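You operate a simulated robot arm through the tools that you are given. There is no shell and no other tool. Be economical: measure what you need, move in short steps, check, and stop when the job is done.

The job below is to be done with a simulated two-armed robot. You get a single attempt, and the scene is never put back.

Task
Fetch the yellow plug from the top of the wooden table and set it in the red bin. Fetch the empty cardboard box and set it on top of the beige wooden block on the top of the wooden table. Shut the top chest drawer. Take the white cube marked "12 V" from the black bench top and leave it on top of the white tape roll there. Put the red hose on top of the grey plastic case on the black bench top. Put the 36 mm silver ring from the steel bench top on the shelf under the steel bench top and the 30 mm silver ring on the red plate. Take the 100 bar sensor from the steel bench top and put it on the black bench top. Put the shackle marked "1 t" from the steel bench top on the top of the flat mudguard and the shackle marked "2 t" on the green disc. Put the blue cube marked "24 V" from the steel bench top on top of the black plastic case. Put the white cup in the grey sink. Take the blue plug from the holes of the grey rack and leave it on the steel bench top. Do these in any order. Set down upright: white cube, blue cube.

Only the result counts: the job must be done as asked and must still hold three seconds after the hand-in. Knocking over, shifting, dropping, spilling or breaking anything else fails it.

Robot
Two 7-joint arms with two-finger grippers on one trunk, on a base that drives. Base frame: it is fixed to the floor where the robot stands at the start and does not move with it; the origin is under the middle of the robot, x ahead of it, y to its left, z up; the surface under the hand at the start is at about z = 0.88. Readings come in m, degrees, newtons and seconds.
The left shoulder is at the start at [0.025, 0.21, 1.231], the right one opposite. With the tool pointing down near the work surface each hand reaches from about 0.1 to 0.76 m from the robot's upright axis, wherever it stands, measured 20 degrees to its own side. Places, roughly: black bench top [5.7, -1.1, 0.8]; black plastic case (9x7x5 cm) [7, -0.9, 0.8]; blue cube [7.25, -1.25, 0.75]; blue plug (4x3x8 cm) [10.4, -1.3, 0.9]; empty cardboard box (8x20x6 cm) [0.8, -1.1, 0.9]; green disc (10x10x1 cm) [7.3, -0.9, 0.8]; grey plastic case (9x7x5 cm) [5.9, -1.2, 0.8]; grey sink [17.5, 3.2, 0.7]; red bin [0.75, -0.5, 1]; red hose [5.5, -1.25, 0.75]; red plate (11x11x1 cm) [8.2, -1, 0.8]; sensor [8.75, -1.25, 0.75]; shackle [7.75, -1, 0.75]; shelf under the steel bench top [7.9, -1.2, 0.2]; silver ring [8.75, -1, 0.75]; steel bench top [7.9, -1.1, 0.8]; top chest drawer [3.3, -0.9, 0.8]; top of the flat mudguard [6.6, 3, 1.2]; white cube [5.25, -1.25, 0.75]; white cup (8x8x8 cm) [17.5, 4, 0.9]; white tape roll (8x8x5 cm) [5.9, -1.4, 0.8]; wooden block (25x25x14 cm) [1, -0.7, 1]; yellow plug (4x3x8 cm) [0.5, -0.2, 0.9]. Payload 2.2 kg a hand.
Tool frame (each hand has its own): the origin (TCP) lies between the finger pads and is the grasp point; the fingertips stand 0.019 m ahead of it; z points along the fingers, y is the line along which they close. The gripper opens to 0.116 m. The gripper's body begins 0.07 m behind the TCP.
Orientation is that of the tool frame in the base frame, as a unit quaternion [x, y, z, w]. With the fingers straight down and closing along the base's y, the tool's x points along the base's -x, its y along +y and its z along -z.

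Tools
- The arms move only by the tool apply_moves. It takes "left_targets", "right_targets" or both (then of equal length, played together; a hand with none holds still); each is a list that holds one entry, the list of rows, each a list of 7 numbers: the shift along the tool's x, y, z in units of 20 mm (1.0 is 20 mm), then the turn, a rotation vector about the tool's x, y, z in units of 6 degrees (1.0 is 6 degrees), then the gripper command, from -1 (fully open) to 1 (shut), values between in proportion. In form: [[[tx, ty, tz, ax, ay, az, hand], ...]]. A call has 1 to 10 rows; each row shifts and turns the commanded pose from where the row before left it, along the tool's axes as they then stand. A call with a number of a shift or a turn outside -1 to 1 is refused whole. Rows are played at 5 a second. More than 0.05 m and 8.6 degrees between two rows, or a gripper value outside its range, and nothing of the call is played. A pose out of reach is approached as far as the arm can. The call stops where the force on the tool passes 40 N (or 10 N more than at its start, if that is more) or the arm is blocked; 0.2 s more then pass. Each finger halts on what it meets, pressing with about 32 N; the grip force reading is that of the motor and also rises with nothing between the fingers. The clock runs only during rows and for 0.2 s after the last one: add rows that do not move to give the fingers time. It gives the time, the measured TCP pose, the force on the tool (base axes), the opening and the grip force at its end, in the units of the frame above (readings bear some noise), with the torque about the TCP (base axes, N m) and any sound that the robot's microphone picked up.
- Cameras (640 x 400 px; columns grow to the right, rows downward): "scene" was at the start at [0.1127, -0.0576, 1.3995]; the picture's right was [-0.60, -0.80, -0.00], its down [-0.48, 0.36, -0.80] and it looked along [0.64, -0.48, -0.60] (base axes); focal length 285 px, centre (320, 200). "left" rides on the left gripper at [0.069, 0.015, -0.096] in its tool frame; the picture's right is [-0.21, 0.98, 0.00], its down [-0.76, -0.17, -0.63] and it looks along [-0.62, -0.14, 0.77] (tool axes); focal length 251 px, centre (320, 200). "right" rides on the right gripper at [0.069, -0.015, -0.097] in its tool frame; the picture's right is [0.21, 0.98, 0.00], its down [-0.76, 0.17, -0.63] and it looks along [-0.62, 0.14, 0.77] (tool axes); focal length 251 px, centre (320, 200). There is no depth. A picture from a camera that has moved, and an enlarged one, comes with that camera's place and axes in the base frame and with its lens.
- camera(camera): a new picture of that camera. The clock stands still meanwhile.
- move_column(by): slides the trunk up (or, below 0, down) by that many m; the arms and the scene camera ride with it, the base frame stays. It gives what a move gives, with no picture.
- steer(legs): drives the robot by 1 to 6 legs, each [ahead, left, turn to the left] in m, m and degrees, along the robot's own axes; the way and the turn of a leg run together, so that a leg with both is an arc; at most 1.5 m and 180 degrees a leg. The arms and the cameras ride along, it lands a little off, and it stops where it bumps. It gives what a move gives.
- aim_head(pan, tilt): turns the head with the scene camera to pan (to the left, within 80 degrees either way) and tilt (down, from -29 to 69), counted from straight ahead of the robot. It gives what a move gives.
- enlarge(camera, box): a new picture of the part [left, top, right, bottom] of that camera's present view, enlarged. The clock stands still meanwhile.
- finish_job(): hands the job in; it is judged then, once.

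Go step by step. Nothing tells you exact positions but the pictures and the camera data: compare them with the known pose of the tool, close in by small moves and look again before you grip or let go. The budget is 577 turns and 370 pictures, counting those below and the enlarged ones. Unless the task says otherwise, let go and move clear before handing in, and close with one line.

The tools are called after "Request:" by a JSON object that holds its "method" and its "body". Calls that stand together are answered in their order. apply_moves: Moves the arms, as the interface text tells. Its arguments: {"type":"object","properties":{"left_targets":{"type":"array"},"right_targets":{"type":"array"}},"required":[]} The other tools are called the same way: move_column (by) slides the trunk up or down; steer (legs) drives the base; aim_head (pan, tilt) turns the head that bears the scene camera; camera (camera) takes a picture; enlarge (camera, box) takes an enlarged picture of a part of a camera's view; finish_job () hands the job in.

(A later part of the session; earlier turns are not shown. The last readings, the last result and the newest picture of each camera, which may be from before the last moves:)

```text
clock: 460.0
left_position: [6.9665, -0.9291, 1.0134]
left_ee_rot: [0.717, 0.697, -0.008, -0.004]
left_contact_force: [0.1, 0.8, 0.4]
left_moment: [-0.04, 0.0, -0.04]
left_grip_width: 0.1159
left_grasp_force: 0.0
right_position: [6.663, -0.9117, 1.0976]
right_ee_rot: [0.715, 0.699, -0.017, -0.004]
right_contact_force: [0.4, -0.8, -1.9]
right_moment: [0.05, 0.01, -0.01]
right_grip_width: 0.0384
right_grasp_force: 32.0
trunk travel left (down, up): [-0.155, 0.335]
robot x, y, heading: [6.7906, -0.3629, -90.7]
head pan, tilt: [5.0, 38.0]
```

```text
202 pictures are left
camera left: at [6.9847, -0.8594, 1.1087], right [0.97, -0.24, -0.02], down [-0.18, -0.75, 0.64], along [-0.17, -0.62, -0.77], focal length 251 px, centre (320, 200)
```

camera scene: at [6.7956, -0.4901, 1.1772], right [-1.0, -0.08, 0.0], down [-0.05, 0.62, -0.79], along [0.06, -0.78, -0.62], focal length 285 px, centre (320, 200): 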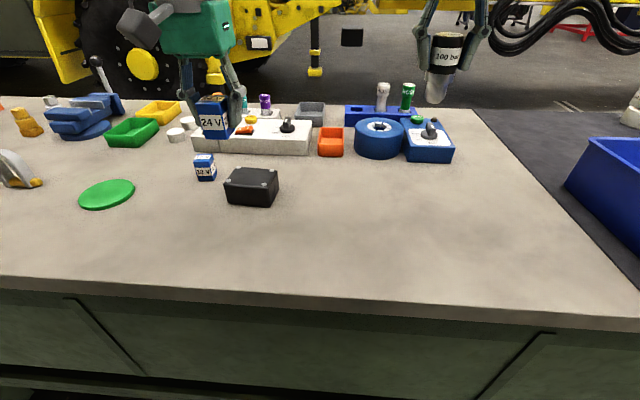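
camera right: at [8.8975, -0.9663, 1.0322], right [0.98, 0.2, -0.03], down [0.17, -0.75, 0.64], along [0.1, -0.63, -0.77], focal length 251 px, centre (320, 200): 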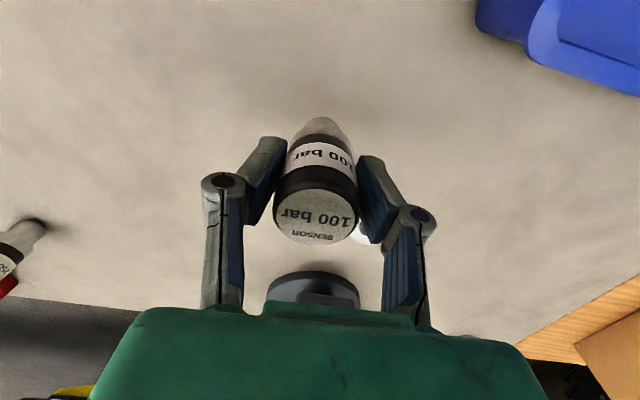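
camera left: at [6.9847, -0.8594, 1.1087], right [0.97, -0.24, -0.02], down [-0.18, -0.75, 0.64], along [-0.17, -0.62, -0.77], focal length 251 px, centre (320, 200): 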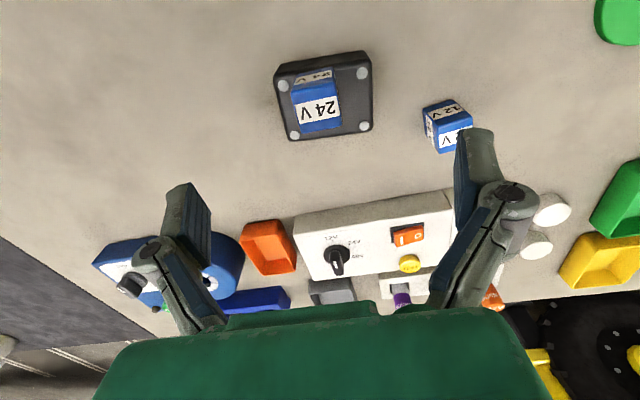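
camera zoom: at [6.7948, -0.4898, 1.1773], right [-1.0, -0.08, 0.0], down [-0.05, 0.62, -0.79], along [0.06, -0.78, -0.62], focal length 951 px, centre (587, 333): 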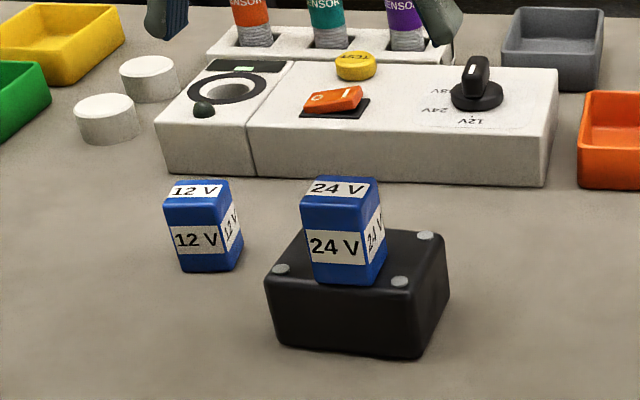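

Blue cube sits on the black case. Now the sensor: I raise the left hand, raise the column slightly for reach, and strafe to the black bench.

Request:
{"method": "apply_moves", "body": {"left_targets": [[[0.8, 0, -1, 0, 0, 0, -1], [0.8, 0, -1, 0, 0, 0, -1], [0.8, 0, -1, 0, 0, 0, -1], [0.8, 0, -1, 0, 0, 0, -1], [0.8, 0, 0, 0, 0, 0, -1], [0.8, 0, 0, 0, 0, 0, -1], [0.8, 0, 0, 0, 0, 0, -1], [0.8, 0, 0, 0, 0, 0, -1]]]}}

Request:
{"method": "move_column", "body": {"by": 0.1}}

Request:
{"method": "steer", "body": {"legs": [[0, -0.56, 0]]}}

Request:
{"method": "aim_head", "body": {"pan": -5, "tilt": 40}}

Request:
{"method": "camera", "body": {"camera": "scene"}}

Request:
{"method": "camera", "body": {"camera": "right"}}

```text
clock: 461.8
left_position: [6.9698, -0.8001, 1.0907]
left_ee_rot: [0.717, 0.697, -0.008, -0.005]
left_contact_force: [0.1, -0.3, 0.2]
left_moment: [0.0, 0.03, 0.0]
left_grip_width: 0.116
left_grasp_force: 0.2
right_position: [6.6644, -0.9128, 1.0978]
right_ee_rot: [0.715, 0.699, -0.018, -0.003]
right_contact_force: [0.3, -0.5, -0.9]
right_moment: [-0.02, 0.01, -0.02]
right_grip_width: 0.0381
right_grasp_force: 31.8
trunk travel left (down, up): [-0.155, 0.335]
robot x, y, heading: [6.7878, -0.3659, -90.7]
head pan, tilt: [5.0, 38.0]
```

```text
clock: 463.1
left_position: [6.9703, -0.8026, 1.1903]
left_ee_rot: [0.718, 0.696, -0.007, -0.006]
left_contact_force: [0.6, 0.2, 0.0]
left_moment: [0.0, 0.03, 0.01]
left_grip_width: 0.116
left_grasp_force: 0.1
right_position: [6.6628, -0.9142, 1.1952]
right_ee_rot: [0.715, 0.698, -0.017, -0.004]
right_contact_force: [0.3, -0.5, -1.9]
right_moment: [0.05, -0.01, 0.0]
right_grip_width: 0.0381
right_grasp_force: 32.2
trunk travel left (down, up): [-0.255, 0.235]
robot x, y, heading: [6.7921, -0.3597, -90.8]
head pan, tilt: [5.0, 38.0]
```

```text
clock: 466.4
left_position: [6.4062, -0.7957, 1.1899]
left_ee_rot: [0.717, 0.696, -0.009, -0.006]
left_contact_force: [0.2, 0.8, -0.6]
left_moment: [-0.01, 0.0, 0.0]
left_grip_width: 0.1161
left_grasp_force: 0.0
right_position: [6.0982, -0.9069, 1.1982]
right_ee_rot: [0.716, 0.698, -0.018, -0.004]
right_contact_force: [-0.1, 0.8, -1.4]
right_moment: [0.0, -0.01, 0.0]
right_grip_width: 0.0378
right_grasp_force: 31.5
trunk travel left (down, up): [-0.255, 0.235]
robot x, y, heading: [6.2227, -0.3583, -90.7]
head pan, tilt: [5.0, 38.0]
```

```text
clock: 467.1
left_position: [6.408, -0.7923, 1.1909]
left_ee_rot: [0.717, 0.697, -0.009, -0.004]
left_contact_force: [0.6, 0.5, 0.9]
left_moment: [-0.02, 0.06, -0.02]
left_grip_width: 0.116
left_grasp_force: 0.0
right_position: [6.1018, -0.9032, 1.2]
right_ee_rot: [0.715, 0.699, -0.019, -0.003]
right_contact_force: [0.2, 0.2, -1.2]
right_moment: [0.01, 0.05, 0.0]
right_grip_width: 0.0382
right_grasp_force: 32.0
trunk travel left (down, up): [-0.255, 0.235]
robot x, y, heading: [6.227, -0.3544, -90.8]
head pan, tilt: [-5.0, 40.0]
```

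```text
201 pictures are left
camera scene: at [6.222, -0.4819, 1.2744], right [-1.0, 0.1, 0.01], down [0.06, 0.64, -0.76], along [-0.08, -0.76, -0.65], focal length 285 px, centre (320, 200)
```

scene: 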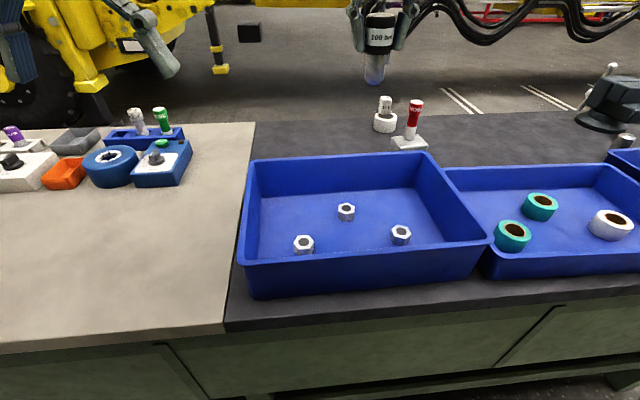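

```text
200 pictures are left
camera right: at [6.093, -0.8316, 1.2942], right [0.98, 0.19, -0.04], down [0.17, -0.75, 0.64], along [0.1, -0.64, -0.76], focal length 251 px, centre (320, 200)
```

right: 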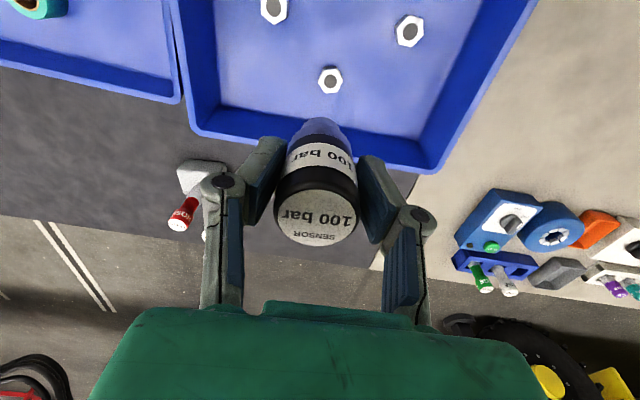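

The sensor can go just behind the tray, at about (6.12, -1.09). I raise the column a bit more and move in.

Request:
{"method": "move_column", "body": {"by": 0.08}}

Request:
{"method": "steer", "body": {"legs": [[0.035, 0.01, 0.5]]}}

Request:
{"method": "apply_moves", "body": {"right_targets": [[[-0.9, 0, 1, 0, 0, 0, 1], [-0.9, 0, 1, 0, 0, 0, 1], [-0.9, 0, 1, 0, 0, 0, 1], [-0.9, 0, 1, 0, 0, 0, 1], [-0.9, 0, 1, 0, 0, 0, 1], [-0.9, 0, 1, 0, 0, 0, 1], [-0.9, 0, 1, 0, 0, 0, 1], [-0.9, 0, 1, 0, 0, 0, 1], [0, 0, 0, 0, 0, 0, 1], [0, 0, 0, 0, 0, 0, 1]]]}}

Request:
{"method": "camera", "body": {"camera": "right"}}

Request:
{"method": "camera", "body": {"camera": "scene"}}

```text
clock: 468.2
left_position: [6.3955, -0.7929, 1.2719]
left_ee_rot: [0.718, 0.696, -0.005, -0.002]
left_contact_force: [-0.3, -0.1, -0.2]
left_moment: [-0.02, -0.02, 0.03]
left_grip_width: 0.1159
left_grasp_force: 0.1
right_position: [6.0911, -0.9038, 1.2773]
right_ee_rot: [0.716, 0.698, -0.016, -0.001]
right_contact_force: [-1.0, -0.3, -1.7]
right_moment: [0.0, -0.01, 0.0]
right_grip_width: 0.0378
right_grasp_force: 32.0
trunk travel left (down, up): [-0.335, 0.155]
robot x, y, heading: [6.2189, -0.3522, -90.3]
head pan, tilt: [-5.0, 40.0]
```

```text
clock: 469.1
left_position: [6.4095, -0.8182, 1.2752]
left_ee_rot: [0.714, 0.7, -0.009, 0.001]
left_contact_force: [-0.2, 0.5, 1.0]
left_moment: [-0.07, -0.01, 0.0]
left_grip_width: 0.1161
left_grasp_force: 0.0
right_position: [6.1033, -0.9316, 1.2829]
right_ee_rot: [0.712, 0.702, -0.018, 0.001]
right_contact_force: [0.5, 0.9, -1.9]
right_moment: [-0.07, -0.03, -0.02]
right_grip_width: 0.038
right_grasp_force: 32.2
trunk travel left (down, up): [-0.335, 0.155]
robot x, y, heading: [6.2265, -0.3873, -90.0]
head pan, tilt: [-5.0, 40.0]
```

```text
clock: 471.3
left_position: [6.4032, -0.8228, 1.2768]
left_ee_rot: [0.715, 0.699, -0.005, 0.002]
left_contact_force: [0.0, -0.2, 0.4]
left_moment: [-0.01, 0.02, 0.01]
left_grip_width: 0.1158
left_grasp_force: 0.1
right_position: [6.0924, -1.0854, 1.1234]
right_ee_rot: [0.713, 0.701, -0.015, 0.001]
right_contact_force: [-0.3, 0.4, -2.0]
right_moment: [0.02, 0.0, -0.01]
right_grip_width: 0.0377
right_grasp_force: 32.1
trunk travel left (down, up): [-0.335, 0.155]
robot x, y, heading: [6.2311, -0.3891, -90.2]
head pan, tilt: [-5.0, 40.0]
```

```text
199 pictures are left
camera right: at [6.0818, -1.0139, 1.2176], right [0.98, 0.2, -0.02], down [0.17, -0.74, 0.65], along [0.11, -0.64, -0.76], focal length 251 px, centre (320, 200)
```

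right: 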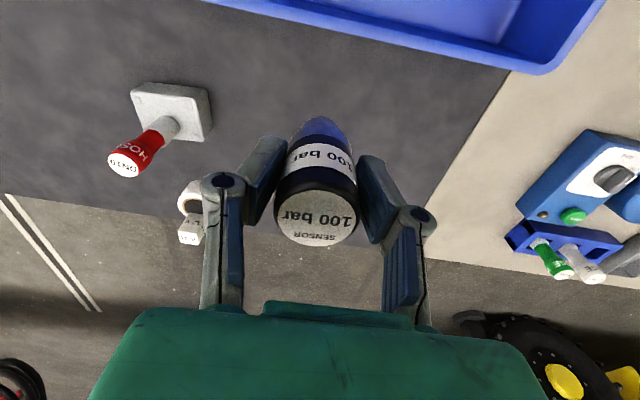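

```text
198 pictures are left
camera scene: at [6.2163, -0.5176, 1.3543], right [-1.0, 0.09, 0.0], down [0.06, 0.64, -0.76], along [-0.07, -0.76, -0.65], focal length 285 px, centre (320, 200)
```

scene: 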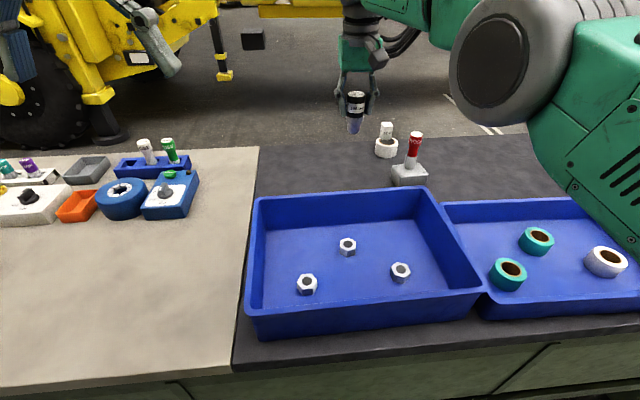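

Request:
{"method": "apply_moves", "body": {"right_targets": [[[-0.5, 0, 0.5, 0, 0, 0, 1], [0, 0, 1, 0, 0, 0, 1], [0, 0, 1, 0, 0, 0, 1], [0, 0, 1, 0, 0, 0, 1], [0, 0, 1, 0, 0, 0, 1], [0, 0, 1, 0, 0, 0, 1], [0, 0, 1, 0, 0, 0, 1], [0, 0, 1, 0, 0, 0, 1], [0, 0, 1, 0, 0, 0, 1], [0, 0, 0.8, 0, 0, 0, 1]]]}}

Request:
{"method": "camera", "body": {"camera": "right"}}

Request:
{"method": "camera", "body": {"camera": "scene"}}

```text
clock: 473.5
left_position: [6.4069, -0.8232, 1.2736]
left_ee_rot: [0.715, 0.699, -0.006, 0.0]
left_contact_force: [-0.9, 0.7, 0.3]
left_moment: [-0.01, 0.0, 0.0]
left_grip_width: 0.1159
left_grasp_force: 0.1
right_position: [6.0932, -1.0948, 0.936]
right_ee_rot: [0.713, 0.701, -0.016, 0.0]
right_contact_force: [-0.5, 0.8, -1.0]
right_moment: [0.02, -0.01, 0.01]
right_grip_width: 0.0379
right_grasp_force: 32.3
right hand out of reach, approached as far as the arm can: row 1
trunk travel left (down, up): [-0.335, 0.155]
robot x, y, heading: [6.2324, -0.3926, -90.0]
head pan, tilt: [-5.0, 40.0]
```

```text
197 pictures are left
camera right: at [6.0819, -1.0235, 1.0299], right [0.98, 0.2, -0.03], down [0.17, -0.74, 0.65], along [0.11, -0.64, -0.76], focal length 251 px, centre (320, 200)
```

right: 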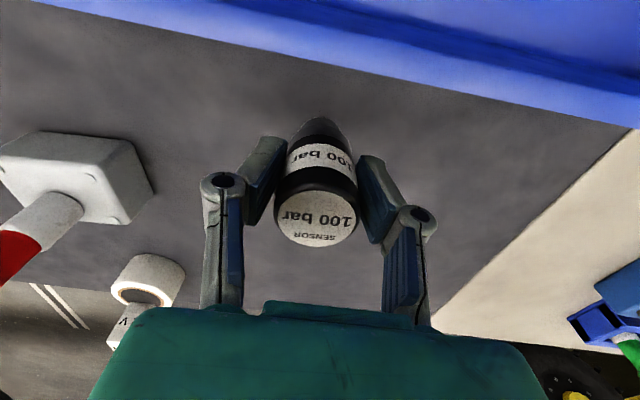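

```text
196 pictures are left
camera scene: at [6.2275, -0.519, 1.3542], right [-1.0, 0.09, 0.0], down [0.05, 0.64, -0.76], along [-0.07, -0.76, -0.65], focal length 285 px, centre (320, 200)
```

scene: 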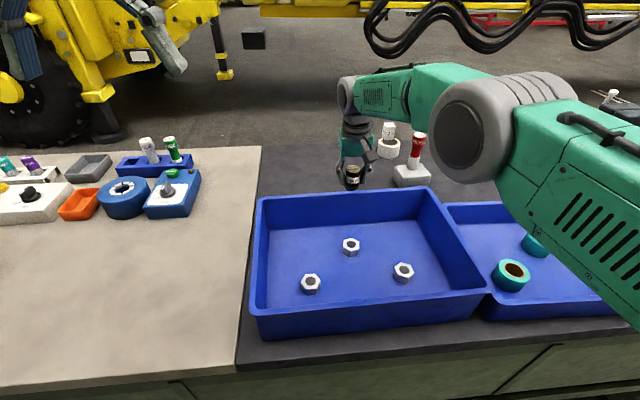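

Request:
{"method": "apply_moves", "body": {"right_targets": [[[0, 0, 0.7, 0, 0, 0, 1], [0, 0, 0.7, 0, 0, 0, 1], [0, 0, 0.5, 0, 0, 0, 1], [0, 0, 0.3, 0, 0, 0, 1], [0, 0, 0.15, 0, 0, 0, 1], [0, 0, 0.15, 0, 0, 0, 1], [0, 0, 0, 0, 0, 0, 1]]]}}

```text
clock: 475.1
left_position: [6.4069, -0.8233, 1.2761]
left_ee_rot: [0.714, 0.7, -0.007, 0.001]
left_contact_force: [0.6, 0.5, -0.4]
left_moment: [0.01, 0.04, -0.01]
left_grip_width: 0.116
left_grasp_force: 0.1
right_position: [6.089, -1.0975, 0.8856]
right_ee_rot: [0.712, 0.702, -0.016, -0.001]
right_contact_force: [1.4, -0.1, -1.7]
right_moment: [0.02, -0.01, 0.0]
right_grip_width: 0.0378
right_grasp_force: 31.9
trunk travel left (down, up): [-0.335, 0.155]
robot x, y, heading: [6.2326, -0.3893, -90.2]
head pan, tilt: [-5.0, 40.0]
```

Request:
{"method": "apply_moves", "body": {"right_targets": [[[0, 0, 0.15, 0, 0, 0, 1], [0, 0, 0.15, 0, 0, 0, 1], [0, 0, 0.15, 0, 0, 0, 1], [0, 0, 0, 0, 0, 0, 1]]]}}

```text
clock: 476.1
left_position: [6.4064, -0.8215, 1.2753]
left_ee_rot: [0.714, 0.7, -0.007, 0.0]
left_contact_force: [-0.9, 0.2, 0.2]
left_moment: [-0.01, 0.0, 0.01]
left_grip_width: 0.1159
left_grasp_force: 0.0
right_position: [6.0888, -1.0963, 0.8824]
right_ee_rot: [0.713, 0.701, -0.02, 0.005]
right_contact_force: [4.3, -5.0, 29.3]
right_moment: [-0.26, -0.13, -0.06]
right_grip_width: 0.0385
right_grasp_force: 31.6
trunk travel left (down, up): [-0.335, 0.155]
robot x, y, heading: [6.2312, -0.3911, -90.4]
head pan, tilt: [-5.0, 40.0]
```

Contact. I ease off, release and rise.

Request:
{"method": "apply_moves", "body": {"right_targets": [[[0, 0, -0.12, 0, 0, 0, 1], [0, 0, 0, 0, 0, 0, 0.2], [0, 0, 0, 0, 0, 0, 0.0], [0, 0, 0, 0, 0, 0, -0.3], [0, 0, -0.5, 0, 0, 0, -0.4], [0, 0, -1, 0, 0, 0, -0.4], [0, 0, -1, 0, 0, 0, -0.4], [0, 0, -1, 0, 0, 0, -0.4], [0, 0, -1, 0, 0, 0, -0.4], [0, 0, -1, 0, 0, 0, -0.4]]]}}

Request:
{"method": "apply_moves", "body": {"right_targets": [[[0.5, 0, -1, 0, 0, 0, -0.4], [0.5, 0, -1, 0, 0, 0, -0.4], [0.5, 0, -1, 0, 0, 0, -0.4], [1, 0, -1, 0, 0, 0, -1], [1, 0, -1, 0, 0, 0, -1], [1, 0, -1, 0, 0, 0, -1], [1, 0, -0.5, 0, 0, 0, -1], [1, 0, 0, 0, 0, 0, -1]]]}}

Request:
{"method": "camera", "body": {"camera": "scene"}}

```text
clock: 478.3
left_position: [6.4031, -0.822, 1.2756]
left_ee_rot: [0.715, 0.7, -0.007, 0.002]
left_contact_force: [0.2, -0.1, 0.8]
left_moment: [0.02, -0.02, 0.0]
left_grip_width: 0.116
left_grasp_force: 0.0
right_position: [6.0939, -1.1015, 0.9908]
right_ee_rot: [0.712, 0.702, -0.015, 0.001]
right_contact_force: [-0.2, 0.0, 0.0]
right_moment: [-0.03, 0.01, -0.02]
right_grip_width: 0.0814
right_grasp_force: 0.1
right hand out of reach, approached as far as the arm can: row 8
trunk travel left (down, up): [-0.335, 0.155]
robot x, y, heading: [6.2326, -0.3904, -90.5]
head pan, tilt: [-5.0, 40.0]
```

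```text
clock: 480.1
left_position: [6.4045, -0.8241, 1.2741]
left_ee_rot: [0.714, 0.7, -0.006, 0.002]
left_contact_force: [-0.7, -0.7, 0.4]
left_moment: [-0.03, -0.01, -0.02]
left_grip_width: 0.1161
left_grasp_force: 0.0
right_position: [6.1216, -1.0777, 1.1315]
right_ee_rot: [0.712, 0.702, -0.015, -0.001]
right_contact_force: [-0.5, -0.1, -0.6]
right_moment: [0.01, 0.03, 0.0]
right_grip_width: 0.1157
right_grasp_force: 0.0
right hand out of reach, approached as far as the arm can: row 1, 2, 3, 4, 5, 6, 7, 8
trunk travel left (down, up): [-0.335, 0.155]
robot x, y, heading: [6.2274, -0.3894, -90.3]
head pan, tilt: [-5.0, 40.0]
```

```text
195 pictures are left
camera scene: at [6.2232, -0.5182, 1.3543], right [-1.0, 0.09, 0.0], down [0.06, 0.64, -0.76], along [-0.07, -0.76, -0.65], focal length 285 px, centre (320, 200)
```

scene: 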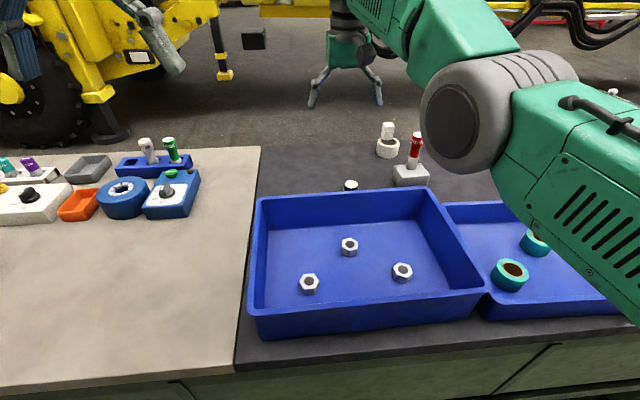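

Sensor is standing behind the tray. I retract, lower the column again and go to the shackles.

Request:
{"method": "apply_moves", "body": {"right_targets": [[[1, 0, 0, 0, 0, 0, -1], [1, 0, 0, 0, 0, 0, -1], [1, 0, 0, 0, 0, 0, -1], [1, 0, 0, 0, 0, 0, -1], [1, 0, 0, 0, 0, 0, -1], [1, 0, 0, 0, 0, 0, -1], [1, 0, 0, 0, 0, 0, -1], [1, 0, 0, 0, 0, 0, -1], [1, 0, 0, 0, 0, 0, -1], [1, 0, 0, 0, 0, 0, -1]]]}}

Request:
{"method": "steer", "body": {"legs": [[-0.17, 0, 0], [0, 1.2, 0]]}}

Request:
{"method": "move_column", "body": {"by": -0.16}}

Request:
{"method": "aim_head", "body": {"pan": 0, "tilt": 38}}

Request:
{"method": "camera", "body": {"camera": "scene"}}

```text
clock: 482.3
left_position: [6.4046, -0.823, 1.2745]
left_ee_rot: [0.714, 0.7, -0.006, 0.001]
left_contact_force: [-0.1, -0.1, 0.6]
left_moment: [0.0, -0.03, -0.02]
left_grip_width: 0.1161
left_grasp_force: 0.1
right_position: [6.1493, -1.0636, 1.1515]
right_ee_rot: [0.712, 0.702, -0.017, 0.0]
right_contact_force: [-0.1, -0.2, 0.4]
right_moment: [-0.01, 0.0, 0.01]
right_grip_width: 0.116
right_grasp_force: 0.1
right hand out of reach, approached as far as the arm can: row 1, 2, 3, 4, 5, 6, 7, 8, 9, 10
trunk travel left (down, up): [-0.335, 0.155]
robot x, y, heading: [6.2349, -0.3931, -90.2]
head pan, tilt: [-5.0, 40.0]
```

```text
clock: 489.4
left_position: [7.5731, -0.6692, 1.2751]
left_ee_rot: [0.72, 0.694, -0.005, 0.002]
left_contact_force: [-0.9, -0.3, -0.6]
left_moment: [-0.03, 0.0, 0.03]
left_grip_width: 0.1158
left_grasp_force: 0.0
right_position: [7.3158, -0.9063, 1.15]
right_ee_rot: [0.719, 0.695, -0.014, 0.001]
right_contact_force: [-1.1, 0.0, 0.2]
right_moment: [0.02, 0.01, -0.01]
right_grip_width: 0.1162
right_grasp_force: 0.0
trunk travel left (down, up): [-0.335, 0.155]
robot x, y, heading: [7.411, -0.2314, -91.2]
head pan, tilt: [-5.0, 40.0]
```

```text
clock: 491.2
left_position: [7.5762, -0.6653, 1.1159]
left_ee_rot: [0.72, 0.693, -0.007, 0.002]
left_contact_force: [-1.0, -0.8, 0.7]
left_moment: [-0.05, 0.01, 0.01]
left_grip_width: 0.116
left_grasp_force: 0.0
right_position: [7.3177, -0.9051, 0.9929]
right_ee_rot: [0.719, 0.695, -0.017, -0.001]
right_contact_force: [-0.8, 0.4, 0.7]
right_moment: [0.02, 0.01, 0.01]
right_grip_width: 0.1162
right_grasp_force: 0.0
trunk travel left (down, up): [-0.175, 0.315]
robot x, y, heading: [7.4084, -0.2334, -91.1]
head pan, tilt: [-5.0, 40.0]
```

```text
clock: 491.8
left_position: [7.5764, -0.6643, 1.1158]
left_ee_rot: [0.72, 0.694, -0.007, 0.001]
left_contact_force: [-0.6, 0.3, 0.4]
left_moment: [-0.01, 0.02, 0.0]
left_grip_width: 0.1162
left_grasp_force: 0.0
right_position: [7.3171, -0.9043, 0.9925]
right_ee_rot: [0.719, 0.695, -0.016, -0.001]
right_contact_force: [0.8, 0.4, -0.5]
right_moment: [0.04, -0.01, -0.01]
right_grip_width: 0.116
right_grasp_force: 0.0
trunk travel left (down, up): [-0.175, 0.315]
robot x, y, heading: [7.4043, -0.2355, -91.1]
head pan, tilt: [0.0, 38.0]
```

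```text
194 pictures are left
camera scene: at [7.4068, -0.3625, 1.1973], right [-1.0, 0.02, 0.0], down [0.01, 0.62, -0.79], along [-0.02, -0.79, -0.62], focal length 285 px, centre (320, 200)
```

scene: 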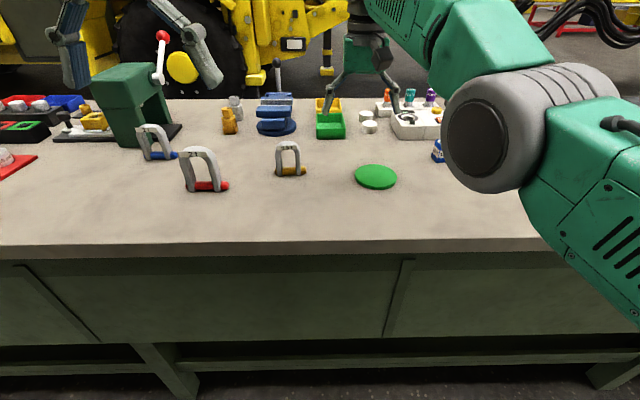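

Now shackles are visible. First I check that the right arm moves back freely.

Request:
{"method": "apply_moves", "body": {"right_targets": [[[0.8, 0, 0, 0, 0, 0, -1], [0.8, 0, 0, 0, 0, 0, -1], [0.8, 0, 0, 0, 0, 0, -1], [0.8, 0, 0, 0, 0, 0, -1], [0.8, 0, 0, 0, 0, 0, -1], [0.8, 0, 0, 0, 0, 0, -1]]]}}

Request:
{"method": "enlarge", "body": {"camera": "scene", "box": [120, 100, 320, 210]}}

```text
clock: 493.2
left_position: [7.5759, -0.6651, 1.1168]
left_ee_rot: [0.721, 0.693, -0.007, 0.002]
left_contact_force: [0.6, -0.4, 0.4]
left_moment: [-0.02, 0.03, -0.02]
left_grip_width: 0.1158
left_grasp_force: 0.0
right_position: [7.3178, -0.9049, 0.9919]
right_ee_rot: [0.719, 0.695, -0.017, -0.001]
right_contact_force: [0.3, 0.0, -0.4]
right_moment: [-0.01, 0.0, 0.03]
right_grip_width: 0.116
right_grasp_force: 0.1
right hand out of reach, approached as far as the arm can: row 1, 2, 3, 4, 5, 6
trunk travel left (down, up): [-0.175, 0.315]
robot x, y, heading: [7.411, -0.2342, -91.2]
head pan, tilt: [0.0, 38.0]
```

```text
3.20 times, centred on (220, 155) of scene
camera zoom: at [7.4069, -0.3625, 1.1973], right [-1.0, 0.02, 0.0], down [0.01, 0.62, -0.79], along [-0.02, -0.79, -0.62], focal length 913 px, centre (640, 344)
```

zoom: 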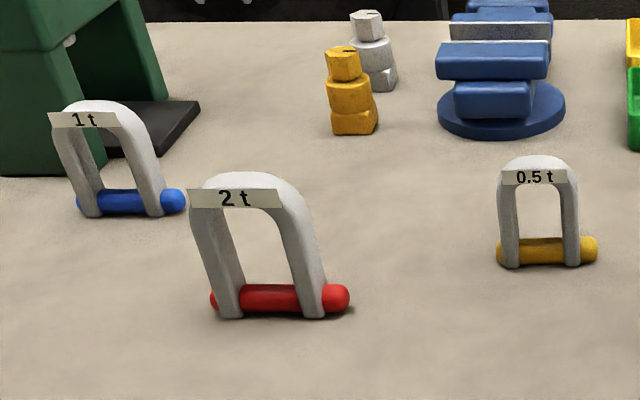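

The "2 t" shackle has the red pin, "1 t" the blue pin. The right arm's commanded pose has run off; I walk it back towards the measured one.

Request:
{"method": "apply_moves", "body": {"right_targets": [[[-1, 0, 0, 0, 0, 0, -1], [-1, 0, 0, 0, 0, 0, -1], [-1, 0, 0, 0, 0, 0, -1], [-1, 0, 0, 0, 0, 0, -1], [-1, 0, 0, 0, 0, 0, -1], [-1, 0, 0, 0, 0, 0, -1], [-1, 0, 0, 0, 0, 0, -1], [-1, 0, 0, 0, 0, 0, -1], [-1, 0, 0, 0, 0, 0, -1], [-1, 0, 0, 0, 0, 0, -1]]]}}

```text
clock: 495.4
left_position: [7.5759, -0.6666, 1.1162]
left_ee_rot: [0.721, 0.693, -0.007, 0.001]
left_contact_force: [0.7, 0.4, -0.4]
left_moment: [-0.01, 0.0, 0.0]
left_grip_width: 0.1162
left_grasp_force: 0.0
right_position: [7.305, -0.9137, 0.9849]
right_ee_rot: [0.718, 0.695, -0.017, 0.0]
right_contact_force: [0.6, -0.4, 0.6]
right_moment: [0.01, 0.0, 0.04]
right_grip_width: 0.116
right_grasp_force: 0.0
right hand out of reach, approached as far as the arm can: row 1, 2, 3, 4, 5, 6, 7, 8, 9, 10
trunk travel left (down, up): [-0.175, 0.315]
robot x, y, heading: [7.4087, -0.2309, -91.1]
head pan, tilt: [0.0, 38.0]
```

Request:
{"method": "apply_moves", "body": {"right_targets": [[[-1, 0, 0, 0, 0, 0, -1], [-1, 0, 0, 0, 0, 0, -1], [-1, 0, 0, 0, 0, 0, -1], [-1, 0, 0, 0, 0, 0, -1], [-1, 0, 0, 0, 0, 0, -1], [-1, 0, 0, 0, 0, 0, -1], [-1, 0, 0, 0, 0, 0, -1], [-1, 0, 0, 0, 0, 0, -1], [-1, 0, 0, 0, 0, 0, -1], [-1, 0, 0, 0, 0, 0, -1]]]}}

```text
clock: 497.6
left_position: [7.5767, -0.6664, 1.116]
left_ee_rot: [0.72, 0.693, -0.007, 0.001]
left_contact_force: [0.2, -0.6, 0.3]
left_moment: [0.0, -0.04, -0.01]
left_grip_width: 0.1162
left_grasp_force: 0.0
right_position: [7.3044, -0.9154, 0.9837]
right_ee_rot: [0.718, 0.695, -0.017, 0.001]
right_contact_force: [0.4, 0.0, 0.5]
right_moment: [-0.03, -0.01, 0.01]
right_grip_width: 0.1159
right_grasp_force: 0.1
right hand out of reach, approached as far as the arm can: row 1, 2, 3, 4, 5, 6, 7, 8, 9, 10
trunk travel left (down, up): [-0.175, 0.315]
robot x, y, heading: [7.4095, -0.2318, -91.0]
head pan, tilt: [0.0, 38.0]
```

Request:
{"method": "apply_moves", "body": {"right_targets": [[[0, 0.8, 0, 0, 0, 0, -1], [0, 0.8, 0, 0, 0, 0, -1], [0, 0.8, 0, 0, 0, 0, -1]]]}}

Request:
{"method": "apply_moves", "body": {"right_targets": [[[0, 0, 0.8, 0, 0, 0, -1], [0, 0, 0.8, 0, 0, 0, -1], [0, 0, 0.8, 0, 0, 0, -1]]]}}

```text
clock: 498.4
left_position: [7.5772, -0.6664, 1.1159]
left_ee_rot: [0.721, 0.693, -0.006, 0.001]
left_contact_force: [0.6, 0.5, 0.3]
left_moment: [0.02, 0.02, 0.01]
left_grip_width: 0.116
left_grasp_force: 0.1
right_position: [7.347, -0.9029, 0.9768]
right_ee_rot: [0.718, 0.695, -0.017, 0.0]
right_contact_force: [-0.1, -0.9, -0.7]
right_moment: [0.01, -0.01, 0.02]
right_grip_width: 0.116
right_grasp_force: 0.1
right hand out of reach, approached as far as the arm can: row 1, 2, 3
trunk travel left (down, up): [-0.175, 0.315]
robot x, y, heading: [7.4092, -0.2299, -91.1]
head pan, tilt: [0.0, 38.0]
```

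```text
clock: 499.2
left_position: [7.5764, -0.6668, 1.1152]
left_ee_rot: [0.721, 0.693, -0.007, 0.001]
left_contact_force: [-0.9, -0.2, 0.2]
left_moment: [0.03, 0.01, 0.02]
left_grip_width: 0.1159
left_grasp_force: 0.1
right_position: [7.3491, -0.91, 0.9295]
right_ee_rot: [0.718, 0.696, -0.016, 0.0]
right_contact_force: [-0.8, 0.0, 0.3]
right_moment: [-0.01, 0.01, 0.02]
right_grip_width: 0.1159
right_grasp_force: 0.0
right hand out of reach, approached as far as the arm can: row 2
trunk travel left (down, up): [-0.175, 0.315]
robot x, y, heading: [7.4097, -0.2355, -91.1]
head pan, tilt: [0.0, 38.0]
```

Request:
{"method": "apply_moves", "body": {"right_targets": [[[0.8, 0, 0, 0, 0, 0, -1], [0.8, 0, 0, 0, 0, 0, -1], [0.8, 0, 0, 0, 0, 0, -1], [0.8, 0, 0, 0, 0, 0, -1], [0.8, 0, 0, 0, 0, 0, -1], [0.8, 0, -0.5, 0, 0, 0, -1], [0.8, 0, -0.5, 0, 0, 0, -1], [0.8, 0, -0.5, 0, 0, 0, -1]]]}}

Request:
{"method": "camera", "body": {"camera": "scene"}}

```text
clock: 501.0
left_position: [7.5765, -0.6658, 1.1165]
left_ee_rot: [0.721, 0.693, -0.009, 0.001]
left_contact_force: [0.1, -0.1, 0.7]
left_moment: [-0.03, 0.03, 0.01]
left_grip_width: 0.1156
left_grasp_force: 0.0
right_position: [7.3783, -0.8903, 0.9715]
right_ee_rot: [0.719, 0.695, -0.017, -0.001]
right_contact_force: [-1.1, 0.3, -0.1]
right_moment: [-0.05, 0.01, 0.01]
right_grip_width: 0.1161
right_grasp_force: 0.0
right hand out of reach, approached as far as the arm can: row 1, 2, 3, 4, 5, 6, 7, 8
trunk travel left (down, up): [-0.175, 0.315]
robot x, y, heading: [7.4088, -0.2336, -91.2]
head pan, tilt: [0.0, 38.0]
```

```text
192 pictures are left
camera scene: at [7.4074, -0.362, 1.1974], right [-1.0, 0.02, 0.0], down [0.01, 0.62, -0.79], along [-0.02, -0.79, -0.62], focal length 285 px, centre (320, 200)
```

scene: 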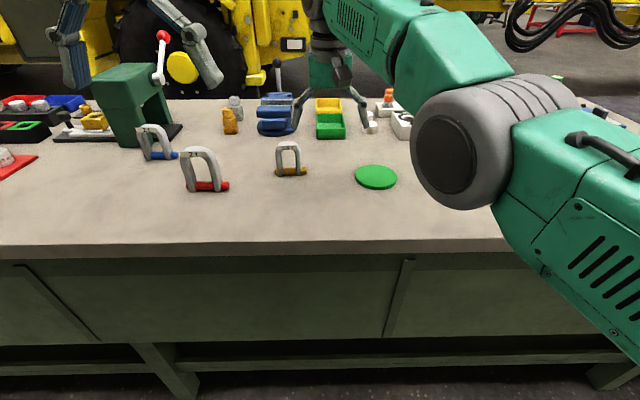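

The arm seems stuck near a joint limit; I try a tilt to free it.

Request:
{"method": "apply_moves", "body": {"right_targets": [[[0, 0, 0, 0, -1, 0, -1], [0, 0, 0, 0, -1, 0, -1], [0, 0, 0, 0, -1, 0, -1], [0, 0, 0, 0, -1, 0, -1]]]}}

Request:
{"method": "camera", "body": {"camera": "scene"}}

```text
clock: 502.0
left_position: [7.5777, -0.6663, 1.1159]
left_ee_rot: [0.721, 0.693, -0.008, 0.002]
left_contact_force: [0.3, 0.1, 0.1]
left_moment: [0.01, -0.01, 0.03]
left_grip_width: 0.1157
left_grasp_force: 0.1
right_position: [7.3945, -0.9491, 0.9832]
right_ee_rot: [0.704, 0.687, -0.137, 0.115]
right_contact_force: [0.3, 0.8, -0.7]
right_moment: [0.01, -0.01, -0.02]
right_grip_width: 0.1159
right_grasp_force: 0.0
right hand out of reach, approached as far as the arm can: row 1, 2, 3, 4
trunk travel left (down, up): [-0.175, 0.315]
robot x, y, heading: [7.4083, -0.2306, -91.2]
head pan, tilt: [0.0, 38.0]
```

```text
191 pictures are left
camera scene: at [7.4076, -0.3623, 1.1973], right [-1.0, 0.02, 0.0], down [0.01, 0.62, -0.79], along [-0.02, -0.79, -0.62], focal length 285 px, centre (320, 200)
```

scene: 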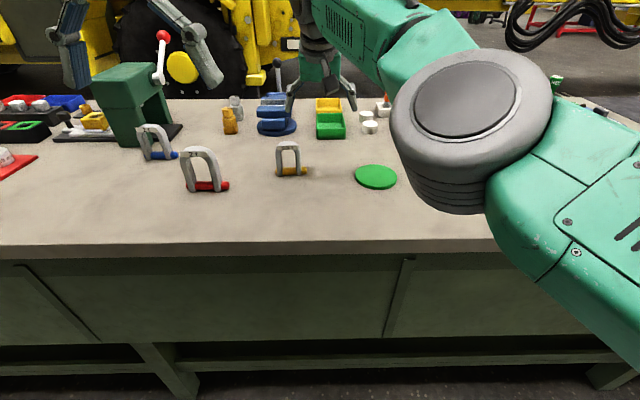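

Request:
{"method": "apply_moves", "body": {"right_targets": [[[-1, -0.3, -0.3, 0, 1, 0, -1], [-1, -0.3, -0.3, 0, 1, 0, -1], [-1, -0.3, -0.3, 0, 1, 0, -1], [-1, -0.3, -0.3, 0, 1, 0, -1], [-1, 0, 0, 0, 0, 0, -1], [-1, 0, 0, 0, 0, 0, -1], [-1, 0, 0, 0, 0, 0, -1], [-1, 0, 0, 0, 0, 0, -1], [-1, 0, 0, 0, 0, 0, -1], [-1, 0, 0, 0, 0, 0, -1]]]}}

Request:
{"method": "apply_moves", "body": {"right_targets": [[[-1, 0, 0, 0, 0, 0, -1], [-1, 0, 0, 0, 0, 0, -1], [-1, 0, 0, 0, 0, 0, -1], [-1, 0, 0, 0, 0, 0, -1], [-1, 0, 0, 0, 0, 0, -1], [-1, 0, 0, 0, 0, 0, -1]]]}}

Request:
{"method": "camera", "body": {"camera": "scene"}}

```text
clock: 504.2
left_position: [7.5758, -0.6657, 1.1164]
left_ee_rot: [0.721, 0.693, -0.007, 0.002]
left_contact_force: [0.2, 0.6, 0.7]
left_moment: [-0.02, 0.02, 0.0]
left_grip_width: 0.1159
left_grasp_force: 0.1
right_position: [7.3394, -0.8901, 0.962]
right_ee_rot: [0.717, 0.696, 0.014, -0.031]
right_contact_force: [-0.7, -0.3, 0.1]
right_moment: [-0.02, 0.01, 0.03]
right_grip_width: 0.116
right_grasp_force: 0.1
right hand out of reach, approached as far as the arm can: row 1, 2, 3, 4, 5, 6, 7, 8, 9, 10
trunk travel left (down, up): [-0.175, 0.315]
robot x, y, heading: [7.4056, -0.2348, -91.1]
head pan, tilt: [0.0, 38.0]
```

```text
clock: 505.6
left_position: [7.5761, -0.6656, 1.1152]
left_ee_rot: [0.721, 0.693, -0.006, 0.002]
left_contact_force: [0.6, 0.0, 0.2]
left_moment: [0.02, 0.03, -0.01]
left_grip_width: 0.116
left_grasp_force: 0.0
right_position: [7.3248, -0.8965, 0.9505]
right_ee_rot: [0.718, 0.696, 0.013, -0.031]
right_contact_force: [0.9, 0.6, -0.8]
right_moment: [0.0, 0.04, 0.0]
right_grip_width: 0.1161
right_grasp_force: 0.1
right hand out of reach, approached as far as the arm can: row 1, 2, 3, 4, 5, 6
trunk travel left (down, up): [-0.175, 0.315]
robot x, y, heading: [7.4125, -0.2348, -91.4]
head pan, tilt: [0.0, 38.0]
```

```text
190 pictures are left
camera scene: at [7.4068, -0.3624, 1.1973], right [-1.0, 0.02, 0.0], down [0.01, 0.62, -0.79], along [-0.02, -0.79, -0.62], focal length 285 px, centre (320, 200)
```

scene: 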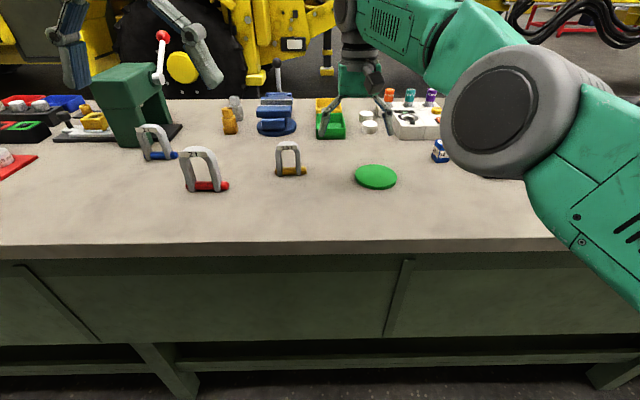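

The right arm is in a stretched (singular) posture. I move the left hand aside and sweep the right hand sideways and inward to bend the elbow.

Request:
{"method": "apply_moves", "body": {"left_targets": [[[0.5, 1, 0, 0, 0, 0, -1], [0.5, 1, 0, 0, 0, 0, -1], [0.5, 1, 0, 0, 0, 0, -1], [0.5, 1, 0, 0, 0, 0, -1], [0.5, 1, 0, 0, 0, 0, -1], [0.5, 1, 0, 0, 0, 0, -1], [0.5, 1, 0, 0, 0, 0, -1], [0, 1, 0, 0, 0, 0, -1], [0, 1, 0, 0, 0, 0, -1], [0, 1, 0, 0, 0, 0, -1]]]}}

Request:
{"method": "apply_moves", "body": {"right_targets": [[[1, 0.6, 0, 0, 0, 0, -1], [1, 0.6, 0, 0, 0, 0, -1], [1, 0.6, 0, 0, 0, 0, -1], [1, 0.6, 0, 0, 0, 0, -1], [1, 0.6, 0, 0, 0, 0, -1], [1, 0.6, 0, 0, 0, 0, -1], [1, 0.6, 0, 0, 0, 0, -1], [1, 0.6, 0, 0, 0, 0, -1], [1, 0.6, 0, 0, 0, 0, -1], [1, 0.6, 0, 0, 0, 0, -1]]]}}

Request:
{"method": "apply_moves", "body": {"right_targets": [[[0.3, 1, 0, 0, 0, 0, -1], [0.3, 1, 0, 0, 0, 0, -1], [0.3, 1, 0, 0, 0, 0, -1], [0.3, 1, 0, 0, 0, 0, -1], [0.3, 1, 0, 0, 0, 0, -1]]]}}

```text
clock: 507.8
left_position: [7.7811, -0.6022, 1.114]
left_ee_rot: [0.72, 0.693, -0.008, 0.002]
left_contact_force: [0.7, 0.2, -0.4]
left_moment: [0.02, -0.02, 0.04]
left_grip_width: 0.1162
left_grasp_force: 0.1
right_position: [7.3275, -0.8982, 0.9508]
right_ee_rot: [0.718, 0.695, 0.013, -0.032]
right_contact_force: [0.7, 0.5, -0.5]
right_moment: [0.01, -0.03, -0.01]
right_grip_width: 0.1157
right_grasp_force: 0.1
trunk travel left (down, up): [-0.175, 0.315]
robot x, y, heading: [7.4113, -0.2362, -91.2]
head pan, tilt: [0.0, 38.0]
```

```text
clock: 510.2
left_position: [7.776, -0.6013, 1.1162]
left_ee_rot: [0.72, 0.694, -0.008, 0.003]
left_contact_force: [-0.9, 0.1, 1.1]
left_moment: [0.03, -0.03, -0.02]
left_grip_width: 0.1157
left_grasp_force: 0.0
right_position: [7.4304, -0.7121, 0.9815]
right_ee_rot: [0.734, 0.679, 0.035, -0.007]
right_contact_force: [0.2, 0.1, -0.1]
right_moment: [-0.02, -0.02, 0.0]
right_grip_width: 0.1159
right_grasp_force: 0.1
trunk travel left (down, up): [-0.175, 0.315]
robot x, y, heading: [7.4092, -0.2318, -91.4]
head pan, tilt: [0.0, 38.0]
stopped in row 10 (right hand): the arm was blocked; the commanded pose is now the measured one
```

```text
clock: 511.6
left_position: [7.774, -0.5974, 1.1185]
left_ee_rot: [0.721, 0.693, -0.007, 0.006]
left_contact_force: [-0.5, 0.5, -0.2]
left_moment: [-0.03, -0.02, 0.01]
left_grip_width: 0.1157
left_grasp_force: 0.0
right_position: [7.5066, -0.7101, 1.0275]
right_ee_rot: [0.75, 0.659, 0.056, 0.028]
right_contact_force: [-0.6, 0.6, -0.1]
right_moment: [-0.02, 0.02, -0.02]
right_grip_width: 0.1161
right_grasp_force: 0.1
trunk travel left (down, up): [-0.175, 0.315]
robot x, y, heading: [7.4083, -0.2311, -91.3]
head pan, tilt: [0.0, 38.0]
stopped in row 5 (right hand): the arm was blocked; the commanded pose is now the measured one
```

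Freed. I restore the hand's orientation and move it back to its own side.

Request:
{"method": "apply_moves", "body": {"right_targets": [[[0.2, -1, 0, 0.4, -0.1, -0.4, -1], [0.2, -1, 0, 0.4, -0.1, -0.4, -1], [0.2, -1, 0, 0.36, -0.1, -0.4, -1], [0.2, -1, 0, 0, 0, 0, -1], [0.2, -1, 0, 0, 0, 0, -1], [0.2, -1, 0, 0, 0, 0, -1], [0, -1, 0, 0, 0, 0, -1], [0, -1, 0, 0, 0, 0, -1], [0, 0, 0, 0, 0, 0, -1]]]}}

Request:
{"method": "camera", "body": {"camera": "scene"}}

```text
clock: 513.6
left_position: [7.7731, -0.5992, 1.1175]
left_ee_rot: [0.721, 0.693, -0.008, 0.004]
left_contact_force: [0.3, -0.4, 0.1]
left_moment: [0.03, -0.03, -0.02]
left_grip_width: 0.1159
left_grasp_force: 0.1
right_position: [7.3471, -0.6811, 1.0226]
right_ee_rot: [0.708, 0.706, 0.003, -0.004]
right_contact_force: [0.2, 0.0, 0.1]
right_moment: [0.06, 0.06, 0.03]
right_grip_width: 0.116
right_grasp_force: 0.1
trunk travel left (down, up): [-0.175, 0.315]
robot x, y, heading: [7.4107, -0.2324, -91.3]
head pan, tilt: [0.0, 38.0]
```

```text
189 pictures are left
camera scene: at [7.409, -0.3609, 1.1974], right [-1.0, 0.02, 0.0], down [0.01, 0.62, -0.79], along [-0.02, -0.79, -0.62], focal length 285 px, centre (320, 200)
```

scene: 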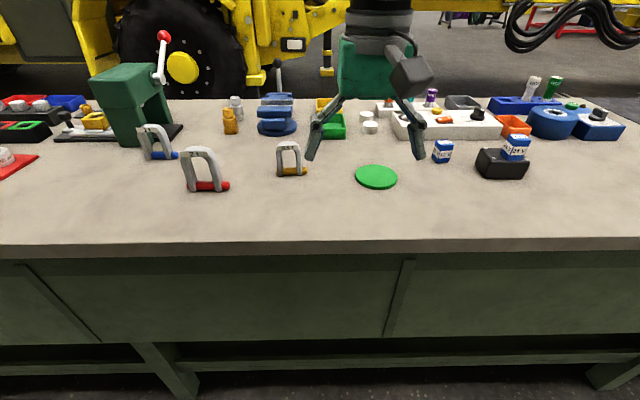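

Right arm is normal again. "2 t" shackle at about (7.64, -0.855); I bring the left hand over it to grip both legs along x.

Request:
{"method": "steer", "body": {"legs": [[0.1, 0, 1.2]]}}

Request:
{"method": "apply_moves", "body": {"left_targets": [[[-0.7, -0.65, 0.3, 0, 0, 0, -1], [-0.7, -0.65, 0.3, 0, 0, 0, -1], [-0.7, -0.65, 0.3, 0, 0, 0, -1], [-0.7, -0.65, 0.3, 0, 0, 0, -1], [-0.7, -0.65, 0.3, 0, 0, 0, -1], [-0.7, -0.65, 0.3, 0, 0, 0, -1], [-0.7, -0.65, 0.3, 0, 0, 0, -1], [-0.7, -0.65, 0.3, 0, 0, 0, -1], [-0.7, -0.65, 0.3, 0, 0, 0, -1], [0, 0, 0, 0, 0, 0, -1]]]}}

Request:
{"method": "camera", "body": {"camera": "left"}}

Request:
{"method": "camera", "body": {"camera": "scene"}}

```text
clock: 514.8
left_position: [7.781, -0.6919, 1.1173]
left_ee_rot: [0.712, 0.702, -0.006, 0.004]
left_contact_force: [0.6, -0.8, 0.4]
left_moment: [0.02, 0.0, 0.03]
left_grip_width: 0.1154
left_grasp_force: 0.1
right_position: [7.3558, -0.7838, 1.0213]
right_ee_rot: [0.7, 0.714, 0.003, -0.004]
right_contact_force: [0.6, -0.8, -1.0]
right_moment: [0.02, 0.02, 0.05]
right_grip_width: 0.1158
right_grasp_force: 0.1
trunk travel left (down, up): [-0.175, 0.315]
robot x, y, heading: [7.4042, -0.3308, -90.0]
head pan, tilt: [0.0, 38.0]
```

```text
clock: 517.0
left_position: [7.6602, -0.8139, 1.0692]
left_ee_rot: [0.713, 0.702, -0.007, 0.006]
left_contact_force: [0.9, 0.1, -1.1]
left_moment: [0.01, -0.02, 0.01]
left_grip_width: 0.116
left_grasp_force: 0.1
right_position: [7.3547, -0.7802, 1.024]
right_ee_rot: [0.7, 0.714, 0.003, -0.003]
right_contact_force: [0.3, -0.1, 0.6]
right_moment: [-0.02, 0.01, 0.01]
right_grip_width: 0.1159
right_grasp_force: 0.0
trunk travel left (down, up): [-0.175, 0.315]
robot x, y, heading: [7.4081, -0.3368, -90.0]
head pan, tilt: [0.0, 38.0]
```

```text
188 pictures are left
camera left: at [7.6767, -0.7422, 1.1641], right [0.97, -0.23, 0.0], down [-0.18, -0.74, 0.65], along [-0.15, -0.63, -0.76], focal length 251 px, centre (320, 200)
```

left: 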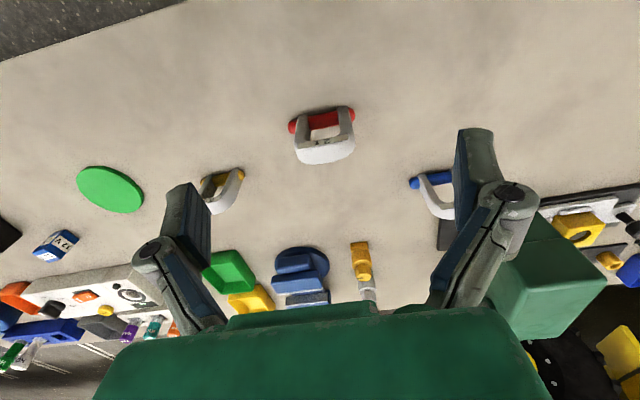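

```text
187 pictures are left
camera scene: at [7.4093, -0.4617, 1.1975], right [-1.0, 0.0, 0.0], down [0.0, 0.62, -0.79], along [0.0, -0.79, -0.62], focal length 285 px, centre (320, 200)
```

scene: 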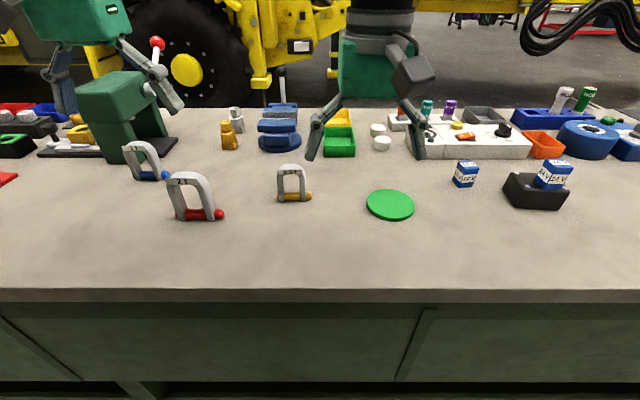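

Shackle centre is (7.648, -0.874), pin along x. I centre and descend around the bow.

Request:
{"method": "apply_moves", "body": {"left_targets": [[[-0.75, -0.3, 0.3, 0, 0, 0, -1], [-0.75, -0.3, 0.3, 0, 0, 0, -1], [-0.75, 0, 0.6, 0, 0, 0, -1], [-0.75, 0, 0.8, 0, 0, 0, -1], [0, 0, 0.9, 0, 0, 0, -1], [0, 0, 0.9, 0, 0, 0, -1], [0, 0, 0.9, 0, 0, 0, -1], [0, 0, 0, 0, 0, 0, -1], [0, 0, 0, 0, 0, 0, -1]]]}}

Request:
{"method": "camera", "body": {"camera": "left"}}

```text
clock: 519.0
left_position: [7.6454, -0.8755, 0.9755]
left_ee_rot: [0.713, 0.701, -0.007, 0.006]
left_contact_force: [0.6, 0.1, 0.5]
left_moment: [-0.04, 0.0, -0.01]
left_grip_width: 0.1159
left_grasp_force: 0.1
right_position: [7.355, -0.7816, 1.0245]
right_ee_rot: [0.7, 0.714, 0.003, -0.003]
right_contact_force: [0.5, 0.1, 0.5]
right_moment: [-0.03, -0.01, 0.01]
right_grip_width: 0.116
right_grasp_force: 0.0
trunk travel left (down, up): [-0.175, 0.315]
robot x, y, heading: [7.4103, -0.3328, -90.2]
head pan, tilt: [0.0, 38.0]
```

```text
186 pictures are left
camera left: at [7.6631, -0.8041, 1.0702], right [0.97, -0.23, 0.0], down [-0.18, -0.74, 0.65], along [-0.15, -0.63, -0.76], focal length 251 px, centre (320, 200)
```

left: 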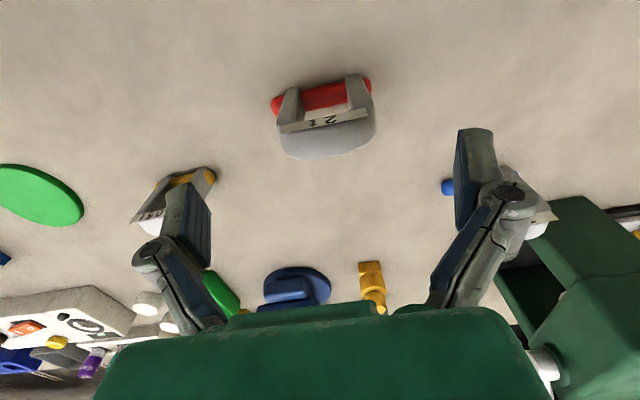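

Request:
{"method": "apply_moves", "body": {"left_targets": [[[0, 0.1, 0.9, 0, 0, 0, -1], [0, 0, 0.9, 0, 0, 0, -1], [0, 0, 0.9, 0, 0, 0, -1], [0, 0, 0.9, 0, 0, 0, -1], [0, 0, 0.8, 0, 0, 0, -1], [0, 0, 0, 0, 0, 0, -1]]]}}

Request:
{"method": "camera", "body": {"camera": "left"}}

Request:
{"method": "enlarge", "body": {"camera": "scene", "box": [100, 80, 300, 240]}}

```text
clock: 520.4
left_position: [7.6479, -0.8771, 0.8868]
left_ee_rot: [0.713, 0.702, -0.008, 0.007]
left_contact_force: [1.1, 0.1, -0.2]
left_moment: [0.02, 0.06, -0.01]
left_grip_width: 0.1159
left_grasp_force: 0.1
right_position: [7.3548, -0.7811, 1.0235]
right_ee_rot: [0.7, 0.714, 0.003, -0.002]
right_contact_force: [0.1, -0.2, 0.2]
right_moment: [0.0, 0.0, 0.01]
right_grip_width: 0.1159
right_grasp_force: 0.0
trunk travel left (down, up): [-0.175, 0.315]
robot x, y, heading: [7.4061, -0.3331, -90.0]
head pan, tilt: [0.0, 38.0]
```

```text
185 pictures are left
camera left: at [7.6647, -0.8053, 0.9813], right [0.97, -0.23, 0.0], down [-0.18, -0.74, 0.65], along [-0.15, -0.63, -0.76], focal length 251 px, centre (320, 200)
```

left: 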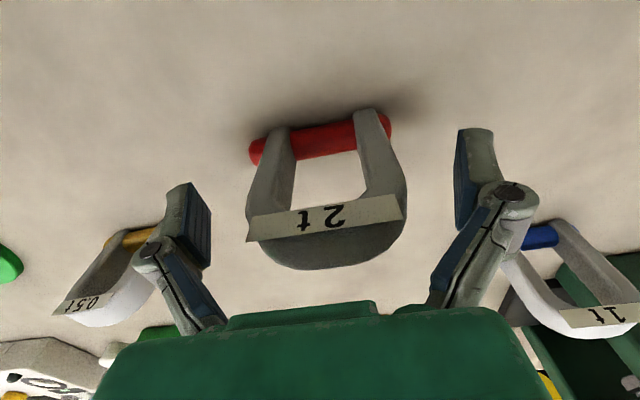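

```text
2.50 times, centred on (200, 160) of scene
camera zoom: at [7.4091, -0.4626, 1.1974], right [-1.0, 0.0, 0.0], down [0.0, 0.62, -0.79], along [0.0, -0.79, -0.62], focal length 714 px, centre (620, 300)
```

zoom: 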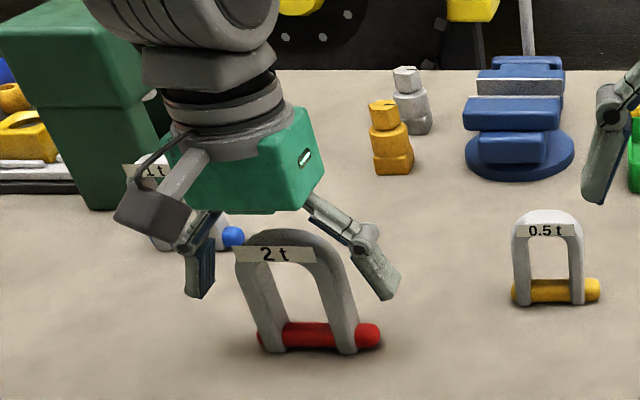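

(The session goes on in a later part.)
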